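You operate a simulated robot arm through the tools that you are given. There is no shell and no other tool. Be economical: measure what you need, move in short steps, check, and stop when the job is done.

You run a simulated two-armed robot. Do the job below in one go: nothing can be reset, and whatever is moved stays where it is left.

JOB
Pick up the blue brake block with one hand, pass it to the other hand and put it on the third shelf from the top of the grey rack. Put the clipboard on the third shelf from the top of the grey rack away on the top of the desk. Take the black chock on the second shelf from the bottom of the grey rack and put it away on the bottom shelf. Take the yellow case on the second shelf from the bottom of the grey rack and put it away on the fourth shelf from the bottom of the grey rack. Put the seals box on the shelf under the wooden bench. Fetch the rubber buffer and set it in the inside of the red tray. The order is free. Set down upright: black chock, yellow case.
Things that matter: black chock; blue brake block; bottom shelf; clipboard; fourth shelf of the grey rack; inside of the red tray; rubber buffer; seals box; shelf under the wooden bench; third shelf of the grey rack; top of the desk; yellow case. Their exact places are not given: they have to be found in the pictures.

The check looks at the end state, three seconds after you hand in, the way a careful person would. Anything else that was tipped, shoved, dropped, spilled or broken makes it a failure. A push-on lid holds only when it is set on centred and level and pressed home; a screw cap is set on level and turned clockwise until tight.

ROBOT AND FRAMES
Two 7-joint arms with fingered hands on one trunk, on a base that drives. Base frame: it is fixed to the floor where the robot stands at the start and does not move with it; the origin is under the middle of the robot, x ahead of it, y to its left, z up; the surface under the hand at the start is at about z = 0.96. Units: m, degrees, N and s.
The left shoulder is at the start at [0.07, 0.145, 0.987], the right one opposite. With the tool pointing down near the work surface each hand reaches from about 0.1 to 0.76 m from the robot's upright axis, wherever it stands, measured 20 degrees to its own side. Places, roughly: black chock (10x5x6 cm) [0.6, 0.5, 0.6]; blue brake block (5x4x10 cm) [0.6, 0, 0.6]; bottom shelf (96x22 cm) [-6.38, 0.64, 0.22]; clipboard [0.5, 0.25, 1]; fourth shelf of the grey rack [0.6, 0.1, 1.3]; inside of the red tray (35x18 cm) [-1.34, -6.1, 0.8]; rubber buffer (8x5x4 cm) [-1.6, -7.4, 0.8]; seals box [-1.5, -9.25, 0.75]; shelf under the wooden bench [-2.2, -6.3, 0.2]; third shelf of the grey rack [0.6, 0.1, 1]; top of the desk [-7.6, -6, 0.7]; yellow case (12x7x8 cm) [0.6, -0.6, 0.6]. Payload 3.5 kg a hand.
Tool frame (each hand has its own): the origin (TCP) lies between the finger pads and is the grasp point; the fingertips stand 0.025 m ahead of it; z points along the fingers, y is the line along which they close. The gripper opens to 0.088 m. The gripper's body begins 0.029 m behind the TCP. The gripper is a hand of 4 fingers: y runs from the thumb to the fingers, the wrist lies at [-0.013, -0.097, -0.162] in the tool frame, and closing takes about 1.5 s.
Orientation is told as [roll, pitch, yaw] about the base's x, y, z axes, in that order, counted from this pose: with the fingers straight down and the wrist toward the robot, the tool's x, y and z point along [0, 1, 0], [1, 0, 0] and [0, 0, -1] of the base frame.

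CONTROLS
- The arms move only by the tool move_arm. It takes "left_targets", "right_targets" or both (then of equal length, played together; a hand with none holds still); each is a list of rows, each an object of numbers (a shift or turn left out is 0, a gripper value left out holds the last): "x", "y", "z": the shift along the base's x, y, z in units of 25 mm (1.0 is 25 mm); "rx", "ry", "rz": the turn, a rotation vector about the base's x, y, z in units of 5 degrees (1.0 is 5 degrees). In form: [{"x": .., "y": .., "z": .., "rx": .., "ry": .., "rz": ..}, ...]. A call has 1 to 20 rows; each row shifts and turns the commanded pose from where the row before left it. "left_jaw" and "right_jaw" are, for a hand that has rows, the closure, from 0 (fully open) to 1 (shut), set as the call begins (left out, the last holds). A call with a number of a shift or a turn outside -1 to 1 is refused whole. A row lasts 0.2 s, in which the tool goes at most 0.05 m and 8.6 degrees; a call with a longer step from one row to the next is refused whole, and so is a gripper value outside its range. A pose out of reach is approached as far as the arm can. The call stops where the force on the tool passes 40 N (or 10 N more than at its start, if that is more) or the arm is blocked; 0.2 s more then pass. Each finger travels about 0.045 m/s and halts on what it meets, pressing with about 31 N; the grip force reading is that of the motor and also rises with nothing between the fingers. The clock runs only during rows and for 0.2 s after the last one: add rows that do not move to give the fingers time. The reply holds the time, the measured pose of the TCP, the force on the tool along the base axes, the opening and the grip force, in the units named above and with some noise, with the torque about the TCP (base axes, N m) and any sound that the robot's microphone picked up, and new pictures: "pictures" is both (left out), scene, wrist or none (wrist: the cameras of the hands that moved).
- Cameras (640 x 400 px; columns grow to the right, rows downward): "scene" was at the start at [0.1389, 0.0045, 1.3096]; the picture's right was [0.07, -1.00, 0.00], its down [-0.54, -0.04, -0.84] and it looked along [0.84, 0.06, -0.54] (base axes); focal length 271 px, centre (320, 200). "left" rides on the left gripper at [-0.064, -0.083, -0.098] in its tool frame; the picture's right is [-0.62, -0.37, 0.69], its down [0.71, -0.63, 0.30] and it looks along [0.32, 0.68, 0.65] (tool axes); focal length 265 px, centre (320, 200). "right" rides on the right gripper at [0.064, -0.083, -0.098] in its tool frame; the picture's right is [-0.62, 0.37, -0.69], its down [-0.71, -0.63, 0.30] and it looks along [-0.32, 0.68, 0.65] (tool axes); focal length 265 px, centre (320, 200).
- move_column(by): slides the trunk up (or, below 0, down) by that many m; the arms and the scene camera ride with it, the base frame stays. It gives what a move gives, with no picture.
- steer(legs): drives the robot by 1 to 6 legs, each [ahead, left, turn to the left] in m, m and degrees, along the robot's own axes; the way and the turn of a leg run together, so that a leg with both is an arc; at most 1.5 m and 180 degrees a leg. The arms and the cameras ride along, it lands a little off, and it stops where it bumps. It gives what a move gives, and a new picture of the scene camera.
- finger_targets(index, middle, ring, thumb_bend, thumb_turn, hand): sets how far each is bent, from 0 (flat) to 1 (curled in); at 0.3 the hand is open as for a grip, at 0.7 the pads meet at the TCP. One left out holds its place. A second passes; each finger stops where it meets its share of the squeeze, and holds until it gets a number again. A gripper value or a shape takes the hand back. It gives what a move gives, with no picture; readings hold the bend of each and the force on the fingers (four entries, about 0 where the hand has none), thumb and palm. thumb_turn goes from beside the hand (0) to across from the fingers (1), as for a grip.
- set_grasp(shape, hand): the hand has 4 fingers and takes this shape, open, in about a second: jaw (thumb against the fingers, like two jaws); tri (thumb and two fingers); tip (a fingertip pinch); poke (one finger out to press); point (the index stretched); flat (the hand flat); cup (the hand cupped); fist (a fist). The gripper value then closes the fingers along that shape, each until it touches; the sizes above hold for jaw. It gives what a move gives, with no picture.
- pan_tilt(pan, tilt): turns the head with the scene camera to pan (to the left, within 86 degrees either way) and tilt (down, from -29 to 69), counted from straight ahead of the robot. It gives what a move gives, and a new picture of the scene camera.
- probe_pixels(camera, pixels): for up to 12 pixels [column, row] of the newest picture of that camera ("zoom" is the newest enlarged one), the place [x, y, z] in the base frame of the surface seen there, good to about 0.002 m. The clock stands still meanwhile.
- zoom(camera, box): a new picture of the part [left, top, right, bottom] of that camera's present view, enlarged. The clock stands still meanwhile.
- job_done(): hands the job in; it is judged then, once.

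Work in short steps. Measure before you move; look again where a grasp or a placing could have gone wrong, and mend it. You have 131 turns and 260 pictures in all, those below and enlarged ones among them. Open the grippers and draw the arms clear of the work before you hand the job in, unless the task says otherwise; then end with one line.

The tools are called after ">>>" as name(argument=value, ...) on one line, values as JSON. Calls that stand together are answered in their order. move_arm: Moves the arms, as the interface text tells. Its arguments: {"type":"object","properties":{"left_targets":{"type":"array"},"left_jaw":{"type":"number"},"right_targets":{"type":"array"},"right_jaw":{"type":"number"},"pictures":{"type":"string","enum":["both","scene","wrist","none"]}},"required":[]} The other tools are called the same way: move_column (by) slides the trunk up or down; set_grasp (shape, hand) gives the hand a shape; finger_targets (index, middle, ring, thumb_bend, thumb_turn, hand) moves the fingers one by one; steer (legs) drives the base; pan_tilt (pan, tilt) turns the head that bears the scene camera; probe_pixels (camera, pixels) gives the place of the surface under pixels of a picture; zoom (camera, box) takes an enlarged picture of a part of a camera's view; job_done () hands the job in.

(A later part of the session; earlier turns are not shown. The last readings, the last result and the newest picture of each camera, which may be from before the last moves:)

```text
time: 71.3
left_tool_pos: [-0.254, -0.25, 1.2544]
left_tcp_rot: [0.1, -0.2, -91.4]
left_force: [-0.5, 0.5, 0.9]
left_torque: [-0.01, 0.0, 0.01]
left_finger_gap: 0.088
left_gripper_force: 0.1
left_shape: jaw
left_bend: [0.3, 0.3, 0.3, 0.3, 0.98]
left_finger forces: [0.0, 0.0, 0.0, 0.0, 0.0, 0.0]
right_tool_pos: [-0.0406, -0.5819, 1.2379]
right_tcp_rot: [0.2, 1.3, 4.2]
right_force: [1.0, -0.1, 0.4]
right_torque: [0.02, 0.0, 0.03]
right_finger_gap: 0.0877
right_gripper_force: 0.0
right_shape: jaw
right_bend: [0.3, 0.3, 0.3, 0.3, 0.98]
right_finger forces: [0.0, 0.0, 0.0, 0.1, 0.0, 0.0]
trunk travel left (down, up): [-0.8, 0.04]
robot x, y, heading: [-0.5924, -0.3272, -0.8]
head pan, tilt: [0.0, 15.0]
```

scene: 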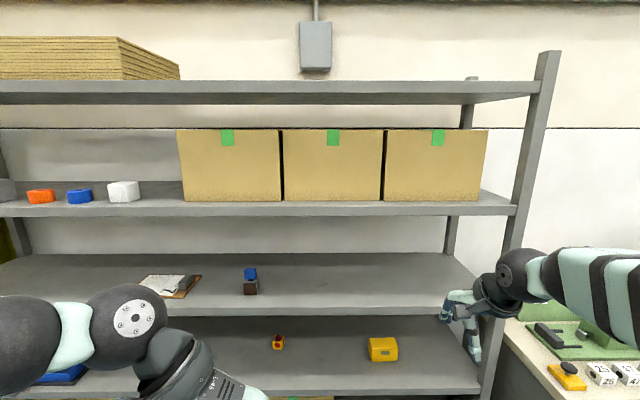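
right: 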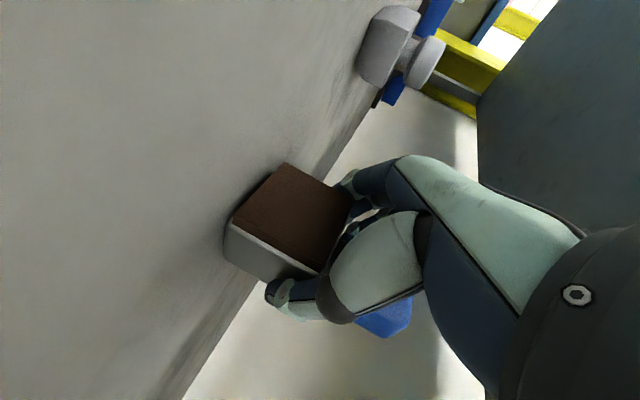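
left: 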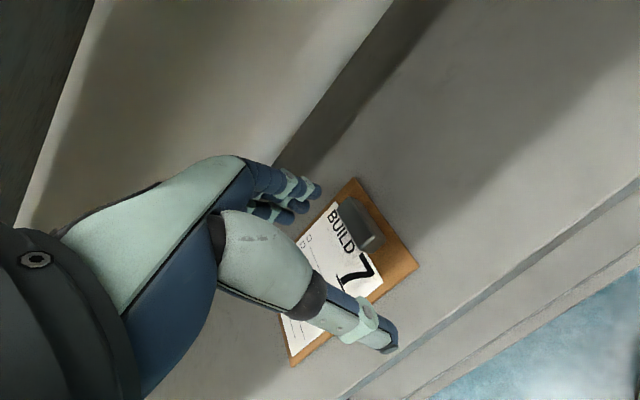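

Trunk must move in two steps. Then drive towards the case, stopping with the hand 8 cm short.

>>> move_column(by=-0.4)

>>> move_column(by=-0.14)

>>> steer(legs=[[0, -0.04, 0.8], [0.5, 0, 0]])

```text
time: 75.2
left_tool_pos: [-0.2544, -0.2491, 0.854]
left_tcp_rot: [0.1, -0.1, -91.5]
left_force: [0.2, 0.2, -0.4]
left_torque: [0.0, -0.01, 0.0]
left_finger_gap: 0.0878
left_gripper_force: 0.0
left_shape: jaw
left_bend: [0.3, 0.3, 0.3, 0.3, 0.98]
left_finger forces: [0.0, 0.0, 0.1, 0.0, 0.0, 0.1]
right_tool_pos: [-0.0415, -0.5819, 0.8371]
right_tcp_rot: [0.1, 1.2, 4.3]
right_force: [-0.6, 0.3, 0.4]
right_torque: [-0.03, 0.02, 0.02]
right_finger_gap: 0.0875
right_gripper_force: 0.1
right_shape: jaw
right_bend: [0.3, 0.3, 0.3, 0.3, 0.98]
right_finger forces: [0.0, 0.0, 0.0, 0.1, 0.1, 0.0]
trunk travel left (down, up): [-0.4, 0.44]
robot x, y, heading: [-0.5916, -0.3252, -0.5]
head pan, tilt: [0.0, 15.0]
```

```text
time: 76.8
left_tool_pos: [-0.2535, -0.2476, 0.7145]
left_tcp_rot: [0.0, -0.1, -91.4]
left_force: [0.3, 0.5, 0.0]
left_torque: [-0.03, 0.04, -0.01]
left_finger_gap: 0.0876
left_gripper_force: 0.1
left_shape: jaw
left_bend: [0.3, 0.3, 0.3, 0.3, 0.98]
left_finger forces: [0.1, 0.0, 0.0, 0.0, 0.0, 0.0]
right_tool_pos: [-0.0418, -0.5818, 0.6971]
right_tcp_rot: [0.1, 1.3, 4.2]
right_force: [-0.1, 0.2, 0.1]
right_torque: [0.01, 0.02, -0.01]
right_finger_gap: 0.0876
right_gripper_force: 0.0
right_shape: jaw
right_bend: [0.3, 0.3, 0.3, 0.3, 0.98]
right_finger forces: [0.1, 0.0, 0.0, 0.0, 0.1, 0.1]
trunk travel left (down, up): [-0.26, 0.58]
robot x, y, heading: [-0.5947, -0.3247, -0.5]
head pan, tilt: [0.0, 15.0]
```

```text
time: 80.2
left_tool_pos: [0.2393, -0.2812, 0.7143]
left_tcp_rot: [0.1, -0.1, -90.5]
left_force: [0.7, 0.7, -0.6]
left_torque: [0.0, 0.02, -0.02]
left_finger_gap: 0.0878
left_gripper_force: 0.1
left_shape: jaw
left_bend: [0.3, 0.3, 0.3, 0.3, 0.98]
left_finger forces: [0.0, 0.0, 0.1, 0.0, 0.0, 0.0]
right_tool_pos: [0.4567, -0.6104, 0.6971]
right_tcp_rot: [0.1, 1.2, 5.1]
right_force: [-0.2, -0.4, 0.5]
right_torque: [0.01, -0.02, -0.04]
right_finger_gap: 0.0875
right_gripper_force: 0.0
right_shape: jaw
right_bend: [0.3, 0.3, 0.3, 0.3, 0.98]
right_finger forces: [0.1, 0.0, 0.1, 0.0, 0.1, 0.1]
trunk travel left (down, up): [-0.26, 0.58]
robot x, y, heading: [-0.0945, -0.3632, 0.0]
head pan, tilt: [0.0, 15.0]
```

scene: 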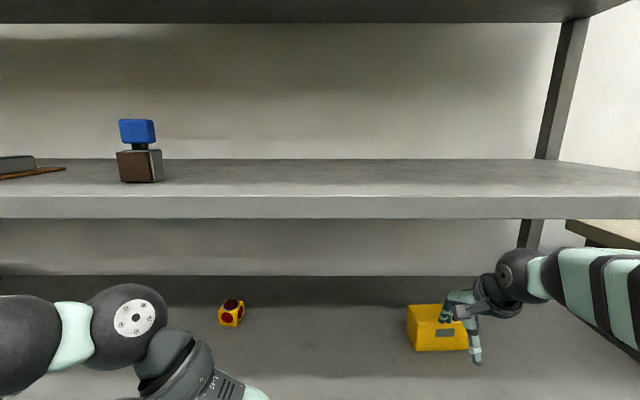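

Advance 105 mm and 13 mm right above the case, squaring the yaw.

>>> move_arm(right_targets=[{"x": 0.7, "y": -0.09, "rz": -0.07, "ry": -0.04}, {"x": 0.7, "y": -0.09, "rz": -0.07, "ry": -0.04}, {"x": 0.7, "y": -0.09, "rz": -0.07, "ry": -0.04}, {"x": 0.7, "y": -0.09, "rz": -0.07, "ry": -0.04}, {"x": 0.7, "y": -0.09, "rz": -0.07, "ry": -0.04}, {"x": 0.7, "y": -0.09, "rz": -0.07, "ry": -0.04}], pictures="both")

>>> zoom(camera="scene", box=[380, 270, 520, 370])

```text
time: 81.6
left_tool_pos: [0.2392, -0.2803, 0.7137]
left_tcp_rot: [0.0, -0.1, -90.6]
left_force: [0.2, 0.3, -0.6]
left_torque: [0.01, 0.03, 0.01]
left_finger_gap: 0.0878
left_gripper_force: 0.0
left_shape: jaw
left_bend: [0.3, 0.3, 0.3, 0.3, 0.98]
left_finger forces: [0.0, 0.0, 0.0, 0.0, 0.0, 0.1]
right_tool_pos: [0.5615, -0.6245, 0.6965]
right_tcp_rot: [0.1, 0.1, 3.0]
right_force: [0.6, -0.2, 0.2]
right_torque: [0.01, 0.02, 0.0]
right_finger_gap: 0.0875
right_gripper_force: 0.1
right_shape: jaw
right_bend: [0.3, 0.3, 0.3, 0.3, 0.98]
right_finger forces: [0.0, 0.1, 0.0, 0.0, 0.0, 0.0]
trunk travel left (down, up): [-0.26, 0.58]
robot x, y, heading: [-0.0991, -0.3601, 0.5]
head pan, tilt: [0.0, 15.0]
```

scene: 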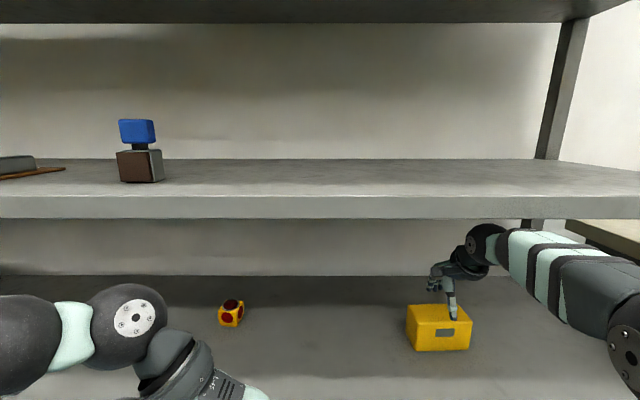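
right: 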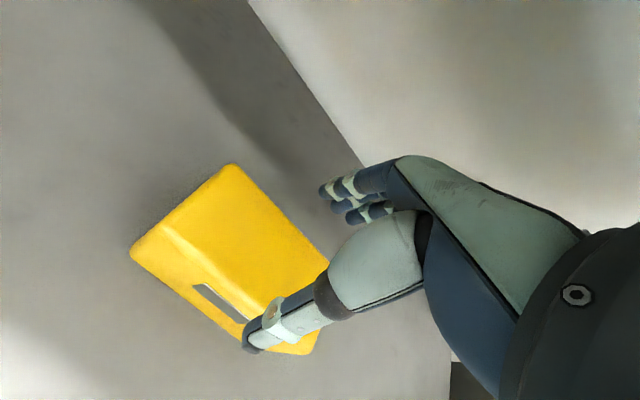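

```text
4.00 times, centred on (450, 320) of scene
```

zoom: 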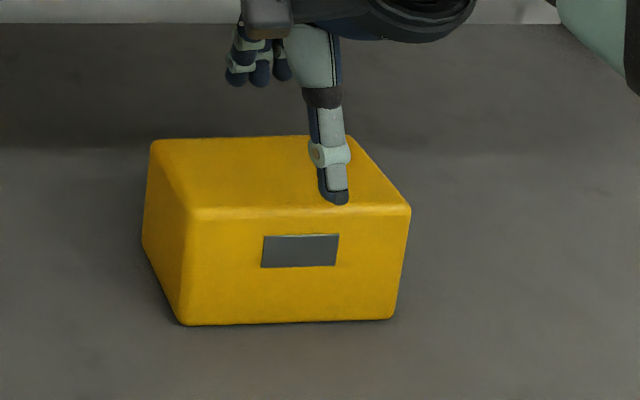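

Probe thumb tip against the case's front edge.

>>> probe_pixels(camera="zoom", pixels=[[335, 198], [335, 175], [335, 212], [335, 225], [300, 240], [190, 300], [390, 300], [300, 140], [200, 142], [235, 80], [262, 80], [283, 76]])

>>> probe_pixels(camera="right", pixels=[[232, 166], [325, 255], [135, 250], [325, 191], [335, 207], [352, 218], [245, 345]])

```text
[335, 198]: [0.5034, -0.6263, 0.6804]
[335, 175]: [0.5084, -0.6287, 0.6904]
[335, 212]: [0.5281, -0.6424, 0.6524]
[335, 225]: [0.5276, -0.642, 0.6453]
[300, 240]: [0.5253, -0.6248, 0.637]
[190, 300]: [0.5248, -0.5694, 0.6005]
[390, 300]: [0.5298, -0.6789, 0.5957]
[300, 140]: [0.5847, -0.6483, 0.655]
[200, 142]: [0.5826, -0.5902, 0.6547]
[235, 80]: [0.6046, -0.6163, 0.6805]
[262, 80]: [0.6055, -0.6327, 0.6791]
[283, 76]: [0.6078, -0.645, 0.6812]
```

```text
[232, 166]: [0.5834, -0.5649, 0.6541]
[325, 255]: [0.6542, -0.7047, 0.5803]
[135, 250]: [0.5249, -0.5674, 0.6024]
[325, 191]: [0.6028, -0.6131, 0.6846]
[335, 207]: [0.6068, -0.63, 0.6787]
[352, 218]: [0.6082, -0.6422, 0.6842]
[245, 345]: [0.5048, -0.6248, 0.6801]
```

Margins are about 10 mm in front and 8 mm behind. Lower 58 mm.

>>> move_arm(right_targets=[{"z": -0.5}, {"z": -0.5}, {"z": -0.5}, {"z": -0.5}, {"z": -0.32}], pictures="none")

>>> move_arm(right_targets=[{}, {}, {}, {}, {}, {}, {}], right_jaw=1, pictures="wrist")

```text
time: 82.8
left_tool_pos: [0.2389, -0.2805, 0.7149]
left_tcp_rot: [0.0, -0.1, -90.6]
left_force: [-0.6, -0.1, 0.0]
left_torque: [0.02, 0.04, 0.0]
left_finger_gap: 0.0877
left_gripper_force: 0.1
left_shape: jaw
left_bend: [0.3, 0.3, 0.3, 0.3, 0.98]
left_finger forces: [0.0, 0.0, 0.0, 0.0, 0.1, 0.1]
right_tool_pos: [0.5603, -0.6248, 0.6402]
right_tcp_rot: [0.0, -0.1, 3.0]
right_force: [-1.5, -0.9, 4.3]
right_torque: [0.02, 0.04, -0.03]
right_finger_gap: 0.0879
right_gripper_force: 0.0
right_shape: jaw
right_bend: [0.3, 0.3, 0.3, 0.29, 0.98]
right_finger forces: [1.3, 0.0, 0.0, 0.1, 3.0, 0.1]
trunk travel left (down, up): [-0.26, 0.58]
robot x, y, heading: [-0.0964, -0.3675, -0.0]
head pan, tilt: [0.0, 15.0]
```

```text
time: 84.4
left_tool_pos: [0.2394, -0.2807, 0.7154]
left_tcp_rot: [0.0, -0.1, -90.6]
left_force: [-0.1, 0.4, 0.3]
left_torque: [0.01, 0.02, 0.0]
left_finger_gap: 0.0877
left_gripper_force: 0.1
left_shape: jaw
left_bend: [0.3, 0.3, 0.3, 0.3, 0.98]
left_finger forces: [0.1, 0.0, 0.0, 0.0, 0.1, 0.0]
right_tool_pos: [0.5616, -0.6247, 0.6405]
right_tcp_rot: [0.0, -0.1, 3.0]
right_force: [-0.1, 0.4, 5.3]
right_torque: [0.01, -0.3, 0.08]
right_finger_gap: 0.0633
right_gripper_force: 30.7
right_shape: jaw
right_bend: [0.3, 0.39, 0.35, 0.53, 0.98]
right_finger forces: [19.8, 13.8, 4.2, 0.1, 37.6, 0.1]
trunk travel left (down, up): [-0.26, 0.58]
robot x, y, heading: [-0.0964, -0.3603, 0.2]
head pan, tilt: [0.0, 15.0]
```

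right: 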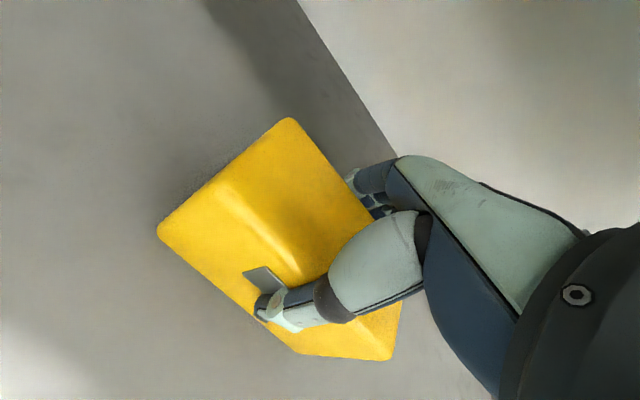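

Gripped (38 N thumb). Lift 30 mm and check.

>>> move_arm(right_targets=[{"z": 0.4}, {"z": 0.4}, {"z": 0.4}], pictures="both")

```text
time: 85.2
left_tool_pos: [0.2393, -0.2808, 0.7143]
left_tcp_rot: [0.1, -0.1, -90.6]
left_force: [0.1, 0.1, -1.1]
left_torque: [0.01, 0.0, 0.03]
left_finger_gap: 0.0876
left_gripper_force: 0.1
left_shape: jaw
left_bend: [0.3, 0.3, 0.3, 0.3, 0.98]
left_finger forces: [0.1, 0.0, 0.0, 0.1, 0.0, 0.1]
right_tool_pos: [0.5621, -0.6242, 0.6687]
right_tcp_rot: [0.1, 0.1, 3.0]
right_force: [0.2, -1.1, -3.2]
right_torque: [0.0, 0.0, 0.0]
right_finger_gap: 0.0631
right_gripper_force: 30.8
right_shape: jaw
right_bend: [0.3, 0.4, 0.35, 0.53, 0.98]
right_finger forces: [18.9, 13.3, 3.9, 0.0, 36.4, 0.0]
trunk travel left (down, up): [-0.26, 0.58]
robot x, y, heading: [-0.0938, -0.362, 0.4]
head pan, tilt: [0.0, 15.0]
```

scene: 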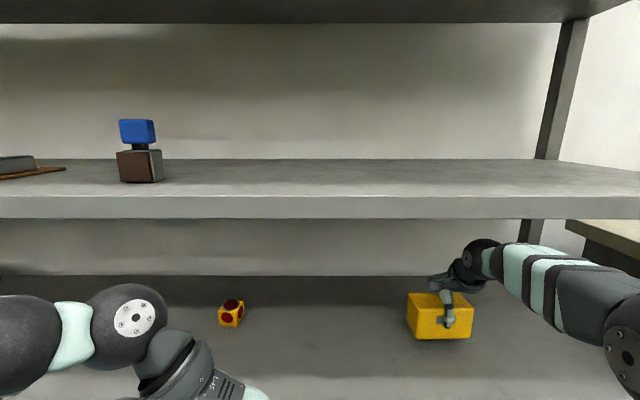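
right: 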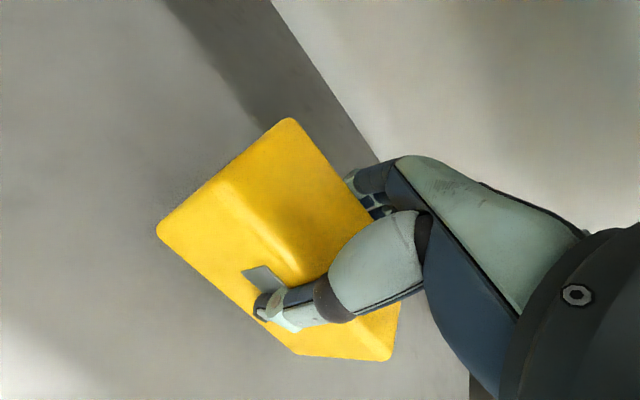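

Held level. Back out, raise the trunk fully, and go left to the fourth shelf's free region behind the white block (around y 0.31).

>>> steer(legs=[[-0.5, 0, 0], [0, 0.9, 0]])

>>> move_column(by=0.4)

>>> move_column(by=0.17)

>>> pan_tilt(pan=0, tilt=20)

```text
time: 92.5
left_tool_pos: [-0.2445, 0.6215, 0.7149]
left_tcp_rot: [0.0, -0.1, -91.5]
left_force: [-0.1, -0.8, -0.4]
left_torque: [-0.05, 0.01, 0.0]
left_finger_gap: 0.0876
left_gripper_force: 0.0
left_shape: jaw
left_bend: [0.3, 0.3, 0.3, 0.3, 0.98]
left_finger forces: [0.0, 0.0, 0.0, 0.0, 0.1, 0.1]
right_tool_pos: [0.0725, 0.2726, 0.6688]
right_tcp_rot: [0.0, 0.1, 2.0]
right_force: [0.1, 0.5, -3.1]
right_torque: [-0.02, 0.02, -0.03]
right_finger_gap: 0.0631
right_gripper_force: 30.6
right_shape: jaw
right_bend: [0.3, 0.4, 0.35, 0.53, 0.98]
right_finger forces: [18.8, 13.3, 3.9, 0.0, 36.4, 0.0]
trunk travel left (down, up): [-0.26, 0.58]
robot x, y, heading: [-0.5837, 0.544, -0.6]
head pan, tilt: [0.0, 15.0]
```

scene: 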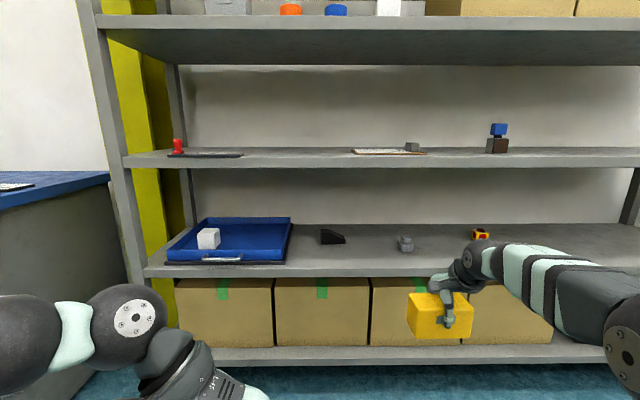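

```text
time: 96.3
left_tool_pos: [-0.2432, 0.6214, 1.1142]
left_tcp_rot: [0.0, -0.1, -91.5]
left_force: [0.9, -0.4, -0.1]
left_torque: [0.01, -0.03, 0.0]
left_finger_gap: 0.0874
left_gripper_force: 0.1
left_shape: jaw
left_bend: [0.3, 0.3, 0.3, 0.3, 0.98]
left_finger forces: [0.0, 0.0, 0.0, 0.0, 0.1, 0.0]
right_tool_pos: [0.0731, 0.2746, 1.0687]
right_tcp_rot: [0.0, 0.1, 2.1]
right_force: [0.1, 0.0, -3.5]
right_torque: [-0.01, -0.01, 0.01]
right_finger_gap: 0.0632
right_gripper_force: 31.4
right_shape: jaw
right_bend: [0.3, 0.4, 0.35, 0.53, 0.98]
right_finger forces: [18.7, 13.3, 3.9, 0.0, 36.4, 0.0]
trunk travel left (down, up): [-0.66, 0.18]
robot x, y, heading: [-0.581, 0.5463, -0.6]
head pan, tilt: [0.0, 15.0]
```

```text
time: 98.2
left_tool_pos: [-0.2446, 0.6219, 1.2851]
left_tcp_rot: [0.0, -0.2, -91.5]
left_force: [0.4, -0.5, 0.2]
left_torque: [0.02, -0.01, 0.02]
left_finger_gap: 0.0876
left_gripper_force: 0.0
left_shape: jaw
left_bend: [0.3, 0.3, 0.3, 0.3, 0.98]
left_finger forces: [0.1, 0.0, 0.0, 0.0, 0.0, 0.0]
right_tool_pos: [0.0739, 0.2735, 1.2398]
right_tcp_rot: [0.1, 0.1, 2.2]
right_force: [-0.4, -0.2, -1.8]
right_torque: [-0.01, -0.02, -0.02]
right_finger_gap: 0.0628
right_gripper_force: 31.5
right_shape: jaw
right_bend: [0.3, 0.4, 0.35, 0.53, 0.98]
right_finger forces: [18.8, 13.2, 4.0, 0.0, 36.3, 0.1]
trunk travel left (down, up): [-0.83, 0.01]
robot x, y, heading: [-0.5823, 0.5429, -0.7]
head pan, tilt: [0.0, 15.0]
```

```text
time: 98.9
left_tool_pos: [-0.2434, 0.6205, 1.285]
left_tcp_rot: [0.1, -0.1, -91.6]
left_force: [-1.0, 0.6, 0.3]
left_torque: [-0.01, 0.01, 0.02]
left_finger_gap: 0.0877
left_gripper_force: 0.1
left_shape: jaw
left_bend: [0.3, 0.3, 0.3, 0.3, 0.98]
left_finger forces: [0.0, 0.1, 0.0, 0.0, 0.0, 0.1]
right_tool_pos: [0.0728, 0.2737, 1.2396]
right_tcp_rot: [0.1, 0.1, 2.2]
right_force: [0.1, -0.7, -3.2]
right_torque: [-0.01, 0.02, -0.02]
right_finger_gap: 0.0629
right_gripper_force: 31.0
right_shape: jaw
right_bend: [0.3, 0.4, 0.35, 0.53, 0.98]
right_finger forces: [18.9, 13.3, 3.9, 0.0, 36.3, 0.0]
trunk travel left (down, up): [-0.83, 0.01]
robot x, y, heading: [-0.5837, 0.5463, -0.8]
head pan, tilt: [0.0, 20.0]
```

scene: 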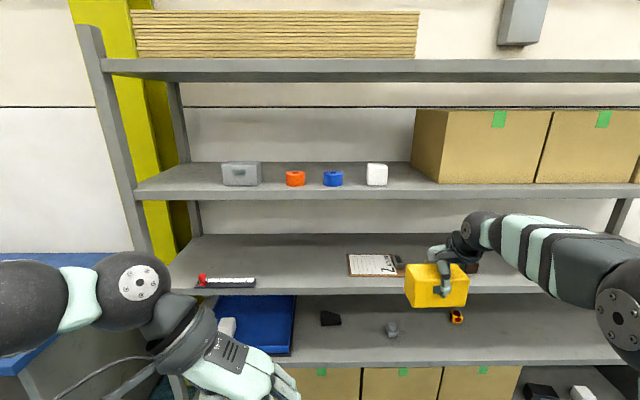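

Probe the free area on the fourth shelf around the white block.

>>> zoom(camera="scene", box=[320, 130, 460, 210])

>>> probe_pixels(camera="zoom", pixels=[[420, 205], [410, 160], [400, 170], [225, 190], [320, 190], [215, 240], [310, 248], [260, 150], [380, 140], [250, 142], [535, 240], [340, 260]])

```text
4.57 times, centred on (390, 170) of scene
```

zoom: 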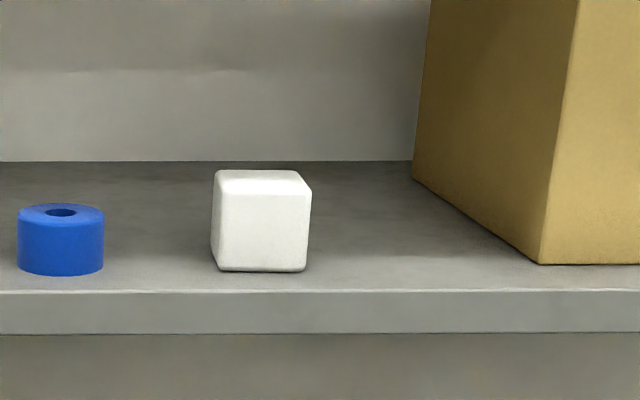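

```text
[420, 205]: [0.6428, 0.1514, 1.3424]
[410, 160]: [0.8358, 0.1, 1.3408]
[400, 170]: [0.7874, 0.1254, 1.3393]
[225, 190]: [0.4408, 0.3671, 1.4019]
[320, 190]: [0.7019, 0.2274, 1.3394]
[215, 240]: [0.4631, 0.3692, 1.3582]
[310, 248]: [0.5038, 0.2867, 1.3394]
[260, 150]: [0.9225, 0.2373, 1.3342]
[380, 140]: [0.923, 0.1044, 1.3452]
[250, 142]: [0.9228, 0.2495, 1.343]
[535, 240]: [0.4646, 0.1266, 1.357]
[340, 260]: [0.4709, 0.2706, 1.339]
```

Gap between white block (y≥0.29) and box (y≤0.127) fits the case; target [0.575,0.225], yaw straight. Raise the hand 0.24 m while pulling in slightly.

>>> move_arm(right_targets=[{"z": 0.96, "x": -0.2}, {"z": 0.96, "x": -0.2}, {"z": 0.96, "x": -0.2}, {"z": 0.96, "x": -0.2}, {"z": 0.96, "x": -0.2}, {"z": 0.96, "x": -0.2}, {"z": 0.96, "x": -0.2}, {"z": 0.96, "x": -0.2}, {"z": 0.96, "x": -0.2}, {"z": 0.96, "x": -0.2}], pictures="none")

>>> steer(legs=[[0, -0.06, 0.8], [0.35, 0, 0]])

```text
time: 101.1
left_tool_pos: [-0.2433, 0.6213, 1.2848]
left_tcp_rot: [-0.1, -0.1, -91.5]
left_force: [-0.9, 0.6, 0.1]
left_torque: [0.02, 0.01, 0.01]
left_finger_gap: 0.0878
left_gripper_force: 0.1
left_shape: jaw
left_bend: [0.3, 0.3, 0.3, 0.3, 0.98]
left_finger forces: [0.0, 0.1, 0.0, 0.0, 0.0, 0.0]
right_tool_pos: [0.0232, 0.2744, 1.4795]
right_tcp_rot: [0.2, 0.3, 2.1]
right_force: [0.4, -0.2, -2.7]
right_torque: [0.01, -0.04, 0.01]
right_finger_gap: 0.0629
right_gripper_force: 30.7
right_shape: jaw
right_bend: [0.3, 0.4, 0.36, 0.53, 0.98]
right_finger forces: [18.3, 13.3, 3.9, 0.1, 35.7, 0.0]
trunk travel left (down, up): [-0.83, 0.01]
robot x, y, heading: [-0.5837, 0.5475, -0.4]
head pan, tilt: [0.0, 20.0]
```

```text
time: 103.9
left_tool_pos: [0.1001, 0.571, 1.2857]
left_tcp_rot: [0.0, -0.1, -90.3]
left_force: [-0.1, 0.1, -0.8]
left_torque: [-0.01, -0.01, 0.0]
left_finger_gap: 0.0879
left_gripper_force: 0.0
left_shape: jaw
left_bend: [0.3, 0.3, 0.3, 0.3, 0.98]
left_finger forces: [0.1, 0.0, 0.0, 0.0, 0.0, 0.0]
right_tool_pos: [0.3744, 0.2284, 1.48]
right_tcp_rot: [0.0, -0.1, 3.2]
right_force: [-0.1, -0.1, -2.6]
right_torque: [-0.02, -0.05, -0.01]
right_finger_gap: 0.0631
right_gripper_force: 31.2
right_shape: jaw
right_bend: [0.3, 0.4, 0.36, 0.53, 0.98]
right_finger forces: [18.2, 13.3, 3.8, 0.1, 35.7, 0.0]
trunk travel left (down, up): [-0.83, 0.01]
robot x, y, heading: [-0.2308, 0.4862, 0.7]
head pan, tilt: [0.0, 20.0]
```

scene: 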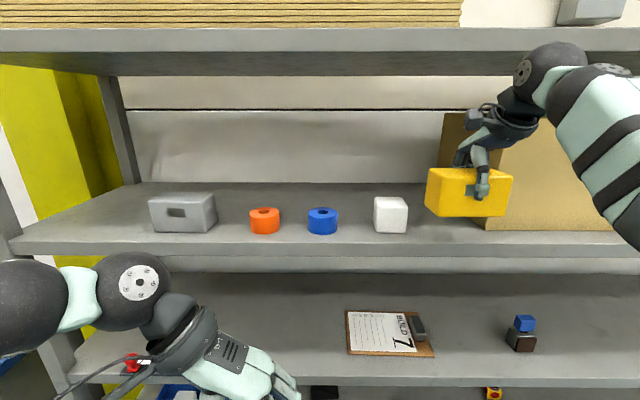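

Wrist is near the top shelf's underside, so I'll pass lower, through the gap itself: shift 20 mm right and 55 mm down, squaring yaw.

>>> move_arm(right_targets=[{"y": -0.4, "z": -0.7, "rz": -0.3}, {"y": -0.4, "z": -0.7, "rz": -0.3}, {"z": -0.8}], pictures="scene")

>>> zoom(camera="scene", box=[350, 130, 530, 250])

>>> probe_pixels(camera="scene", pixels=[[429, 200], [507, 200], [505, 222], [430, 232], [404, 220], [488, 220], [395, 200], [560, 40], [450, 228]])

```text
time: 104.7
left_tool_pos: [0.1031, 0.5701, 1.2837]
left_tcp_rot: [0.0, -0.1, -90.4]
left_force: [-0.1, 0.2, -0.2]
left_torque: [0.01, -0.01, 0.04]
left_finger_gap: 0.0879
left_gripper_force: 0.0
left_shape: jaw
left_bend: [0.3, 0.3, 0.3, 0.3, 0.98]
left_finger forces: [0.0, 0.0, 0.1, 0.0, 0.0, 0.1]
right_tool_pos: [0.3787, 0.2079, 1.4225]
right_tcp_rot: [0.0, 0.2, 0.3]
right_force: [0.2, 0.0, -2.7]
right_torque: [-0.02, 0.03, -0.03]
right_finger_gap: 0.0629
right_gripper_force: 30.9
right_shape: jaw
right_bend: [0.3, 0.4, 0.36, 0.53, 0.98]
right_finger forces: [18.1, 13.2, 3.8, 0.0, 35.4, 0.1]
trunk travel left (down, up): [-0.83, 0.01]
robot x, y, heading: [-0.2344, 0.4875, 0.5]
head pan, tilt: [0.0, 20.0]
```

scene: 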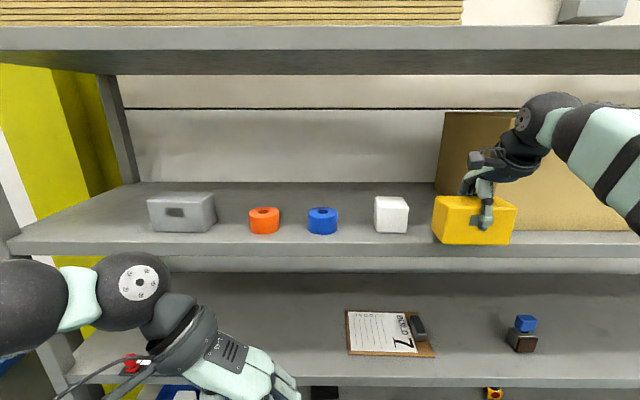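

```text
3.33 times, centred on (440, 190) of scene
```

zoom: 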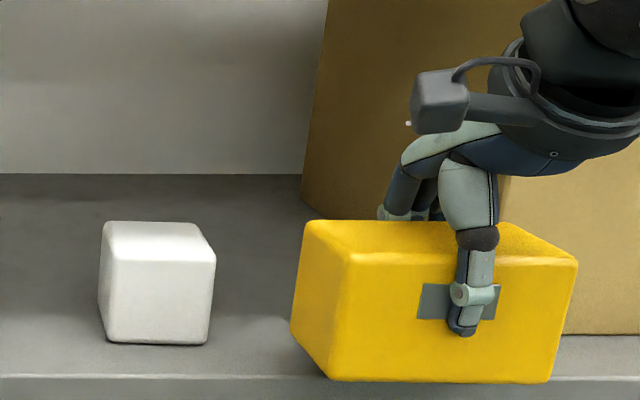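

```text
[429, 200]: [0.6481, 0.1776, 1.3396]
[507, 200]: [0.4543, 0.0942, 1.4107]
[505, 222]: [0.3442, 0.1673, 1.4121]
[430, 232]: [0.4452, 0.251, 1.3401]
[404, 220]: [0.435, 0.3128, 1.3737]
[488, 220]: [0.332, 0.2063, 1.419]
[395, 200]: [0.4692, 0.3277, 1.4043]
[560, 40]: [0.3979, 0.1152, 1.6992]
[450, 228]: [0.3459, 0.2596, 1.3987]
```

Margins are ~3 cm each side. Check the forearm's line versus the box corner [0.46,0.127].

>>> probe_pixels(camera="scene", pixels=[[525, 120], [555, 115], [580, 110], [600, 130], [630, 140], [638, 180]])

```text
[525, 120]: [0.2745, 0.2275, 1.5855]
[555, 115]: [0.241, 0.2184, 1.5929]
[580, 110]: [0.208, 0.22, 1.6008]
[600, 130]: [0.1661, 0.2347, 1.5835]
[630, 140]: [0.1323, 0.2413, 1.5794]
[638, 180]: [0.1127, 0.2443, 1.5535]
```

Forearm runs straight back, clear of the box. Drive 0.195 m ahead.

>>> steer(legs=[[0.195, 0, 0]])

>>> zoom(camera="scene", box=[350, 130, 530, 250])

```text
time: 106.3
left_tool_pos: [0.2925, 0.5729, 1.2854]
left_tcp_rot: [0.2, -0.1, -90.3]
left_force: [0.6, -0.3, -0.5]
left_torque: [-0.03, -0.01, -0.01]
left_finger_gap: 0.0877
left_gripper_force: 0.1
left_shape: jaw
left_bend: [0.3, 0.3, 0.3, 0.3, 0.98]
left_finger forces: [0.0, 0.0, 0.0, 0.1, 0.0, 0.0]
right_tool_pos: [0.5651, 0.2107, 1.425]
right_tcp_rot: [0.1, -0.2, 0.5]
right_force: [0.2, 0.8, -2.7]
right_torque: [-0.07, -0.01, 0.0]
right_finger_gap: 0.0631
right_gripper_force: 31.0
right_shape: jaw
right_bend: [0.3, 0.4, 0.36, 0.53, 0.98]
right_finger forces: [18.0, 13.2, 3.8, 0.1, 35.5, 0.0]
trunk travel left (down, up): [-0.83, 0.01]
robot x, y, heading: [-0.0438, 0.4935, 0.6]
head pan, tilt: [0.0, 20.0]
```

scene: 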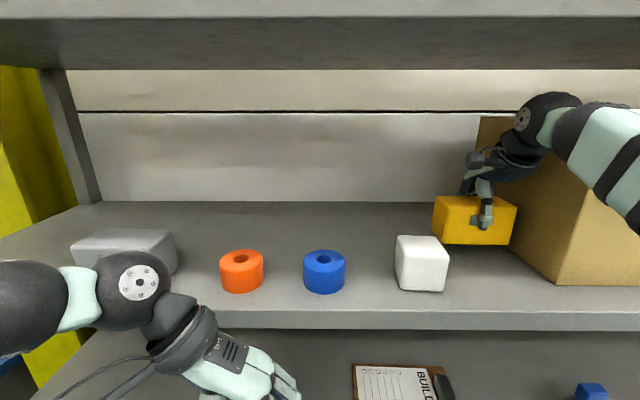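

```text
3.33 times, centred on (440, 190) of scene
```

zoom: 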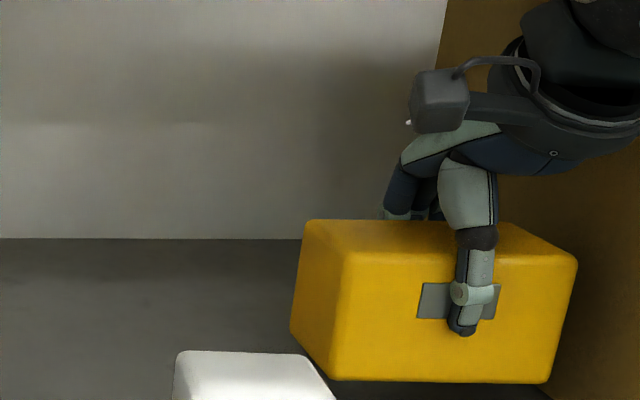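

Lower 25 mm in small steps until it rests.

>>> move_arm(right_targets=[{"z": -0.4, "y": 0.2}, {"z": -0.4, "y": 0.2}, {"z": -0.1}, {"z": -0.06}, {}], pictures="none")

>>> zoom(camera="scene", box=[400, 160, 560, 280])

```text
time: 107.5
left_tool_pos: [0.2948, 0.5726, 1.2841]
left_tcp_rot: [0.0, 0.0, -90.3]
left_force: [0.4, 0.0, -1.0]
left_torque: [0.0, -0.01, -0.01]
left_finger_gap: 0.0877
left_gripper_force: 0.0
left_shape: jaw
left_bend: [0.3, 0.3, 0.3, 0.3, 0.98]
left_finger forces: [0.1, 0.1, 0.1, 0.0, 0.0, 0.1]
right_tool_pos: [0.5691, 0.2213, 1.4015]
right_tcp_rot: [-0.1, -0.1, 0.4]
right_force: [-1.2, 0.2, 0.5]
right_torque: [-0.05, -0.06, 0.03]
right_finger_gap: 0.063
right_gripper_force: 31.5
right_shape: jaw
right_bend: [0.3, 0.4, 0.36, 0.53, 0.98]
right_finger forces: [18.1, 13.3, 3.9, 0.1, 36.1, 0.0]
trunk travel left (down, up): [-0.83, 0.01]
robot x, y, heading: [-0.0402, 0.4872, 0.7]
head pan, tilt: [0.0, 20.0]
```

```text
3.33 times, centred on (480, 220) of scene
```

zoom: 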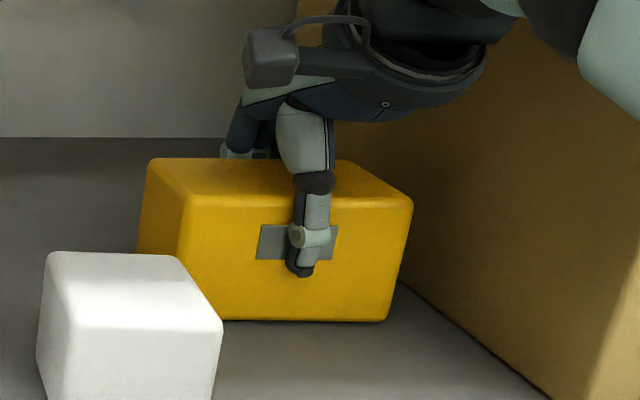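

Case rests on the shelf. Open the right hand and rise 55 mm, then look.

>>> move_arm(right_targets=[{}, {}, {}, {}, {}, {}, {"z": 0.3}, {"z": 0.5}, {"z": 0.7}, {"z": 0.8}], right_jaw=0, pictures="scene")

```text
time: 109.7
left_tool_pos: [0.2953, 0.5737, 1.2857]
left_tcp_rot: [0.1, -0.1, -90.3]
left_force: [1.1, 0.5, 0.5]
left_torque: [0.01, 0.03, 0.03]
left_finger_gap: 0.0879
left_gripper_force: 0.0
left_shape: jaw
left_bend: [0.3, 0.3, 0.3, 0.3, 0.98]
left_finger forces: [0.0, 0.0, 0.1, 0.1, 0.0, 0.1]
right_tool_pos: [0.5714, 0.2227, 1.4578]
right_tcp_rot: [0.0, 0.0, 0.3]
right_force: [-0.2, 0.8, 0.7]
right_torque: [0.01, -0.02, 0.05]
right_finger_gap: 0.0881
right_gripper_force: 0.1
right_shape: jaw
right_bend: [0.3, 0.3, 0.3, 0.3, 0.98]
right_finger forces: [0.1, 0.0, 0.0, 0.0, 0.0, 0.0]
trunk travel left (down, up): [-0.83, 0.01]
robot x, y, heading: [-0.0426, 0.4903, 0.8]
head pan, tilt: [0.0, 20.0]
```

scene: 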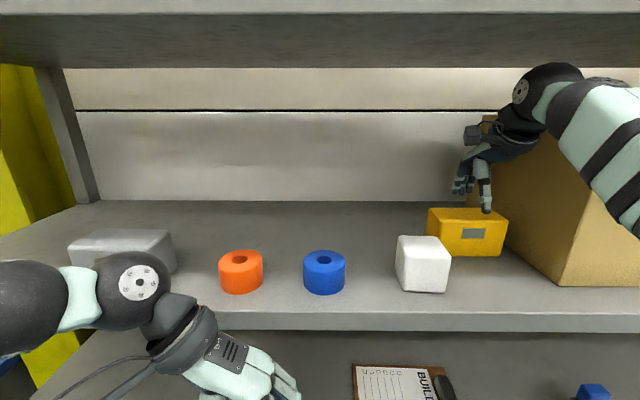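

Case stands on the fourth shelf. Back out; then turn the left hand (for the chock) to fingers-down closing in x, and the right hand (for the clip) to closing in y.

>>> steer(legs=[[-0.55, 0, -0.8], [0, -0.22, 0]])

>>> move_arm(left_targets=[{"rz": 1, "x": 0.58, "y": 0.27}, {"rz": 1, "x": 0.58, "y": 0.27}, {"rz": 1, "x": 0.58, "y": 0.27}, {"rz": 1, "x": 0.58, "y": 0.27}, {"rz": 1, "x": 0.58, "y": 0.27}, {"rz": 1, "x": 0.58, "y": 0.27}, {"rz": 1, "x": 0.58, "y": 0.27}, {"rz": 1, "x": 0.58, "y": 0.27}, {"rz": 1, "x": 0.58, "y": 0.27}, {"rz": 1, "x": 0.58, "y": 0.27}, {"rz": 1, "x": 0.58, "y": 0.27}, {"rz": 1, "x": 0.58, "y": 0.27}, {"rz": 1, "x": 0.58, "y": 0.27}, {"rz": 1, "x": 0.58, "y": 0.27}, {"rz": 1, "x": 0.58, "y": 0.27}, {"rz": 1, "x": 0.58, "y": 0.27}, {"rz": 1, "x": 0.58, "y": 0.27}, {"rz": 1, "x": 0.58, "y": 0.27}], right_targets=[{"rz": 1, "x": -0.6, "z": -0.2}, {"rz": 1, "x": -0.6, "z": -0.2}, {"rz": 1, "x": -0.6, "z": -0.2}, {"rz": 1, "x": -0.6, "z": -0.2}, {"rz": 1, "x": -0.6, "z": -0.2}, {"rz": 1, "x": -0.6, "z": -0.2}, {"rz": 1, "x": -0.6, "z": -0.2}, {"rz": 1, "x": -0.6, "z": -0.2}, {"rz": 1, "x": -0.6, "z": -0.2}, {"rz": 1, "x": -0.6, "z": -0.2}, {"rz": 1, "x": -0.6, "z": -0.2}, {"rz": 1, "x": -0.6, "z": -0.2}, {"rz": 1, "x": -0.6, "z": -0.2}, {"rz": 1, "x": -0.6, "z": -0.2}, {"rz": 1, "x": -0.6, "z": -0.2}, {"rz": 1, "x": -0.6, "z": -0.2}, {"rz": 1, "x": -0.6, "z": -0.2}, {"rz": 1, "x": -0.6, "z": -0.2}], pictures="none")

>>> move_column(by=-0.4)

>>> move_column(by=-0.18)

>>> pan_tilt(pan=10, tilt=20)

```text
time: 114.2
left_tool_pos: [-0.2584, 0.3504, 1.2835]
left_tcp_rot: [0.0, -0.3, -91.3]
left_force: [-1.4, 0.2, 0.5]
left_torque: [-0.02, -0.04, 0.01]
left_finger_gap: 0.0875
left_gripper_force: 0.1
left_shape: jaw
left_bend: [0.3, 0.3, 0.3, 0.3, 0.98]
left_finger forces: [0.1, 0.1, 0.1, 0.0, 0.0, 0.0]
right_tool_pos: [0.0113, -0.0062, 1.4585]
right_tcp_rot: [-0.2, 0.0, -0.6]
right_force: [0.7, -0.6, 0.9]
right_torque: [-0.01, -0.01, -0.01]
right_finger_gap: 0.088
right_gripper_force: 0.0
right_shape: jaw
right_bend: [0.3, 0.3, 0.3, 0.3, 0.98]
right_finger forces: [0.0, 0.0, 0.1, 0.0, 0.0, 0.1]
trunk travel left (down, up): [-0.83, 0.01]
robot x, y, heading: [-0.5946, 0.2671, -0.3]
head pan, tilt: [0.0, 20.0]
```

scene: 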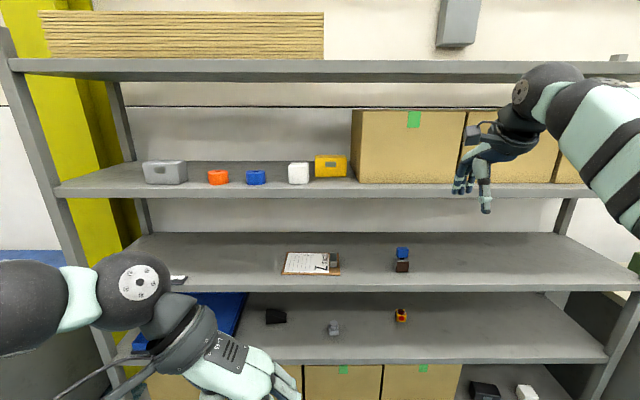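

```text
time: 118.0
left_tool_pos: [0.0017, 0.4674, 1.284]
left_tcp_rot: [0.1, -0.2, -1.7]
left_force: [0.5, 0.2, -0.5]
left_torque: [-0.02, 0.02, -0.01]
left_finger_gap: 0.0878
left_gripper_force: 0.0
left_shape: jaw
left_bend: [0.3, 0.3, 0.3, 0.3, 0.98]
left_finger forces: [0.0, 0.1, 0.0, 0.0, 0.0, 0.1]
right_tool_pos: [-0.2268, -0.0134, 1.3731]
right_tcp_rot: [0.1, -0.8, 89.1]
right_force: [6.4, 16.0, -12.2]
right_torque: [-0.53, -0.18, -0.57]
right_finger_gap: 0.088
right_gripper_force: 0.1
right_shape: jaw
right_bend: [0.3, 0.3, 0.3, 0.3, 0.98]
right_finger forces: [0.1, 0.1, 0.0, 0.0, 0.0, 0.1]
right hand out of reach, approached as far as the arm can: row 14, 15, 16, 17, 18
trunk travel left (down, up): [-0.83, 0.01]
robot x, y, heading: [-0.5943, 0.2654, -0.5]
head pan, tilt: [0.0, 20.0]
stopped in row 18 (right hand): the force on the tool passed its limit at 70 N (the readings are from after the stop); the commanded pose is now the measured one
```

```text
time: 120.8
left_tool_pos: [0.0009, 0.4681, 0.9676]
left_tcp_rot: [0.1, -0.1, -1.7]
left_force: [0.1, -0.7, -0.4]
left_torque: [0.02, 0.02, 0.03]
left_finger_gap: 0.0875
left_gripper_force: 0.0
left_shape: jaw
left_bend: [0.3, 0.3, 0.3, 0.3, 0.98]
left_finger forces: [0.0, 0.0, 0.0, 0.0, 0.0, 0.0]
right_tool_pos: [-0.2275, -0.0129, 1.0543]
right_tcp_rot: [0.1, -0.7, 89.2]
right_force: [4.5, 12.8, -9.9]
right_torque: [-0.38, -0.13, -0.43]
right_finger_gap: 0.0879
right_gripper_force: 0.2
right_shape: jaw
right_bend: [0.3, 0.3, 0.3, 0.3, 0.98]
right_finger forces: [0.0, 0.0, 0.0, 0.0, 0.0, 0.0]
trunk travel left (down, up): [-0.514, 0.326]
robot x, y, heading: [-0.5943, 0.2672, -0.4]
head pan, tilt: [0.0, 20.0]
stopped: the force on the tool passed its limit at 40 N (the readings are from after the stop); the commanded pose is now the measured one
```

```text
time: 122.8
left_tool_pos: [0.0011, 0.4677, 0.7887]
left_tcp_rot: [0.2, -0.1, -1.5]
left_force: [0.0, 0.3, 0.3]
left_torque: [-0.01, 0.02, 0.0]
left_finger_gap: 0.0874
left_gripper_force: 0.1
left_shape: jaw
left_bend: [0.3, 0.3, 0.3, 0.3, 0.98]
left_finger forces: [0.0, 0.0, 0.1, 0.1, 0.0, 0.1]
right_tool_pos: [-0.2282, -0.0125, 0.8772]
right_tcp_rot: [0.1, -0.7, 89.0]
right_force: [6.7, 29.6, -10.1]
right_torque: [-2.38, 0.07, -1.5]
right_finger_gap: 0.0879
right_gripper_force: 0.0
right_shape: jaw
right_bend: [0.3, 0.3, 0.3, 0.3, 0.98]
right_finger forces: [0.0, 0.0, 0.0, 0.0, 0.0, 0.0]
trunk travel left (down, up): [-0.334, 0.506]
robot x, y, heading: [-0.596, 0.2684, -0.4]
head pan, tilt: [0.0, 20.0]
```

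```text
time: 123.5
left_tool_pos: [0.0014, 0.4677, 0.7881]
left_tcp_rot: [0.1, -0.1, -1.6]
left_force: [0.4, 0.3, -0.4]
left_torque: [0.05, 0.0, 0.02]
left_finger_gap: 0.0877
left_gripper_force: 0.2
left_shape: jaw
left_bend: [0.3, 0.3, 0.3, 0.3, 0.98]
left_finger forces: [0.0, 0.1, 0.1, 0.0, 0.0, 0.0]
right_tool_pos: [-0.2269, -0.0126, 0.8755]
right_tcp_rot: [0.1, -0.6, 89.0]
right_force: [7.6, 30.4, -10.4]
right_torque: [-2.35, 0.05, -1.49]
right_finger_gap: 0.0878
right_gripper_force: 0.0
right_shape: jaw
right_bend: [0.3, 0.3, 0.3, 0.3, 0.98]
right_finger forces: [0.1, 0.0, 0.0, 0.1, 0.0, 0.0]
trunk travel left (down, up): [-0.334, 0.506]
robot x, y, heading: [-0.5961, 0.2659, -0.7]
head pan, tilt: [10.0, 20.0]
```

scene: 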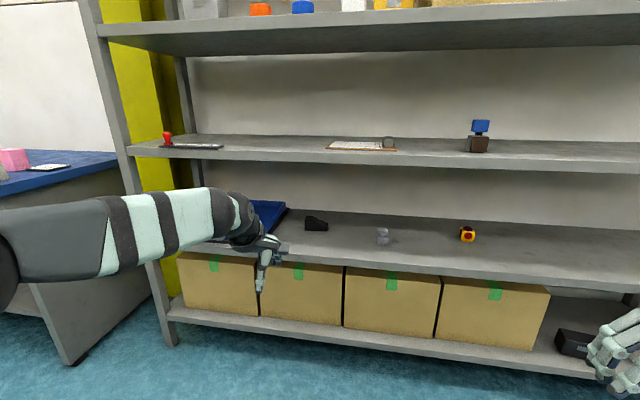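

The right arm rests against the robot itself (30 N sideways). Move it out right, down and forward, then lower the trunk the remaining 0.09 m.

>>> move_arm(right_targets=[{"x": 0.5, "y": -0.5}, {"x": 0.5, "y": -0.5}, {"x": 0.5, "y": -0.6, "z": -0.6}, {"y": -0.6, "z": -0.6}, {"y": -0.6, "z": -0.6}, {"y": -0.6, "z": -0.6}, {"z": -0.6}, {"z": -0.6}], pictures="none")

>>> move_column(by=-0.088)

>>> zoom(camera="scene", box=[270, 190, 410, 270])

```text
time: 123.7
left_tool_pos: [0.0019, 0.467, 0.7895]
left_tcp_rot: [0.1, -0.2, -1.6]
left_force: [-0.6, 0.1, -1.3]
left_torque: [-0.01, 0.01, 0.01]
left_finger_gap: 0.0878
left_gripper_force: 0.1
left_shape: jaw
left_bend: [0.3, 0.3, 0.3, 0.3, 0.98]
left_finger forces: [0.0, 0.2, 0.1, 0.1, 0.1, 0.0]
right_tool_pos: [-0.2284, -0.012, 0.876]
right_tcp_rot: [0.0, -1.0, 89.1]
right_force: [6.9, 12.2, -4.0]
right_torque: [-0.88, 0.45, -0.16]
right_finger_gap: 0.088
right_gripper_force: 0.1
right_shape: jaw
right_bend: [0.3, 0.3, 0.3, 0.3, 0.98]
right_finger forces: [0.0, 0.0, 0.1, 0.0, 0.0, 0.0]
trunk travel left (down, up): [-0.334, 0.506]
robot x, y, heading: [-0.5962, 0.2669, -0.5]
head pan, tilt: [10.0, 20.0]
stopped in row 1 (right hand): the force on the tool passed its limit at 70 N (the readings are from after the stop); the commanded pose is now the measured one
```

```text
time: 125.0
left_tool_pos: [0.0018, 0.4672, 0.7001]
left_tcp_rot: [0.1, 0.0, -1.5]
left_force: [-0.4, -0.2, 0.3]
left_torque: [0.01, -0.02, 0.04]
left_finger_gap: 0.0875
left_gripper_force: 0.1
left_shape: jaw
left_bend: [0.3, 0.3, 0.3, 0.3, 0.98]
left_finger forces: [0.0, 0.0, 0.1, 0.1, 0.0, 0.0]
right_tool_pos: [-0.2281, -0.0129, 0.7885]
right_tcp_rot: [0.0, -0.8, 89.1]
right_force: [4.4, 22.2, -6.2]
right_torque: [-2.01, 0.15, -1.2]
right_finger_gap: 0.088
right_gripper_force: 0.0
right_shape: jaw
right_bend: [0.3, 0.3, 0.3, 0.3, 0.98]
right_finger forces: [0.0, 0.0, 0.1, 0.0, 0.0, 0.0]
trunk travel left (down, up): [-0.246, 0.594]
robot x, y, heading: [-0.599, 0.2671, -0.5]
head pan, tilt: [10.0, 20.0]
```

```text
4.57 times, centred on (340, 230) of scene
```

zoom: 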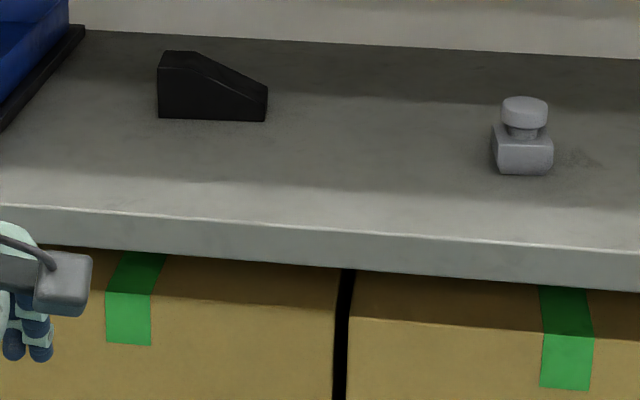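

Right arm is still wedged; look at it.

>>> pan_tilt(pan=-50, tilt=45)

>>> probe_pixels(camera="zoom", pixels=[[163, 60], [163, 112], [262, 115], [262, 95], [180, 58], [230, 80], [200, 115], [195, 53], [210, 60]])

```text
time: 126.3
left_tool_pos: [0.0025, 0.4679, 0.7003]
left_tcp_rot: [0.1, -0.1, -1.5]
left_force: [0.2, -0.2, -0.1]
left_torque: [-0.01, 0.01, -0.03]
left_finger_gap: 0.0876
left_gripper_force: 0.0
left_shape: jaw
left_bend: [0.3, 0.3, 0.3, 0.3, 0.98]
left_finger forces: [0.0, 0.0, 0.0, 0.0, 0.0, 0.1]
right_tool_pos: [-0.2277, -0.0125, 0.7885]
right_tcp_rot: [0.0, -0.8, 89.1]
right_force: [6.0, 25.7, -9.7]
right_torque: [-2.0, 0.07, -1.26]
right_finger_gap: 0.0877
right_gripper_force: 0.0
right_shape: jaw
right_bend: [0.3, 0.3, 0.3, 0.3, 0.98]
right_finger forces: [0.0, 0.0, 0.0, 0.0, 0.0, 0.1]
trunk travel left (down, up): [-0.246, 0.594]
robot x, y, heading: [-0.5948, 0.2691, -0.4]
head pan, tilt: [-50.0, 45.0]
```

scene: 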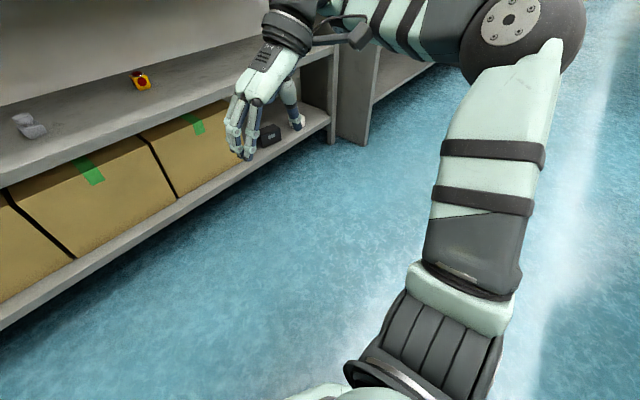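

```text
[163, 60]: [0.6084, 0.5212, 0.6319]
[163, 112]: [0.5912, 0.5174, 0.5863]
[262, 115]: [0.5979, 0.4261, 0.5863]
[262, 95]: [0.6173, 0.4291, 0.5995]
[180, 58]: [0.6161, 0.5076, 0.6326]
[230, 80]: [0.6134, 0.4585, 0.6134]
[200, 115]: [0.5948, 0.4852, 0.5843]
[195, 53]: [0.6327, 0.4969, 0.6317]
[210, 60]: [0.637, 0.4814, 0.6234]
```

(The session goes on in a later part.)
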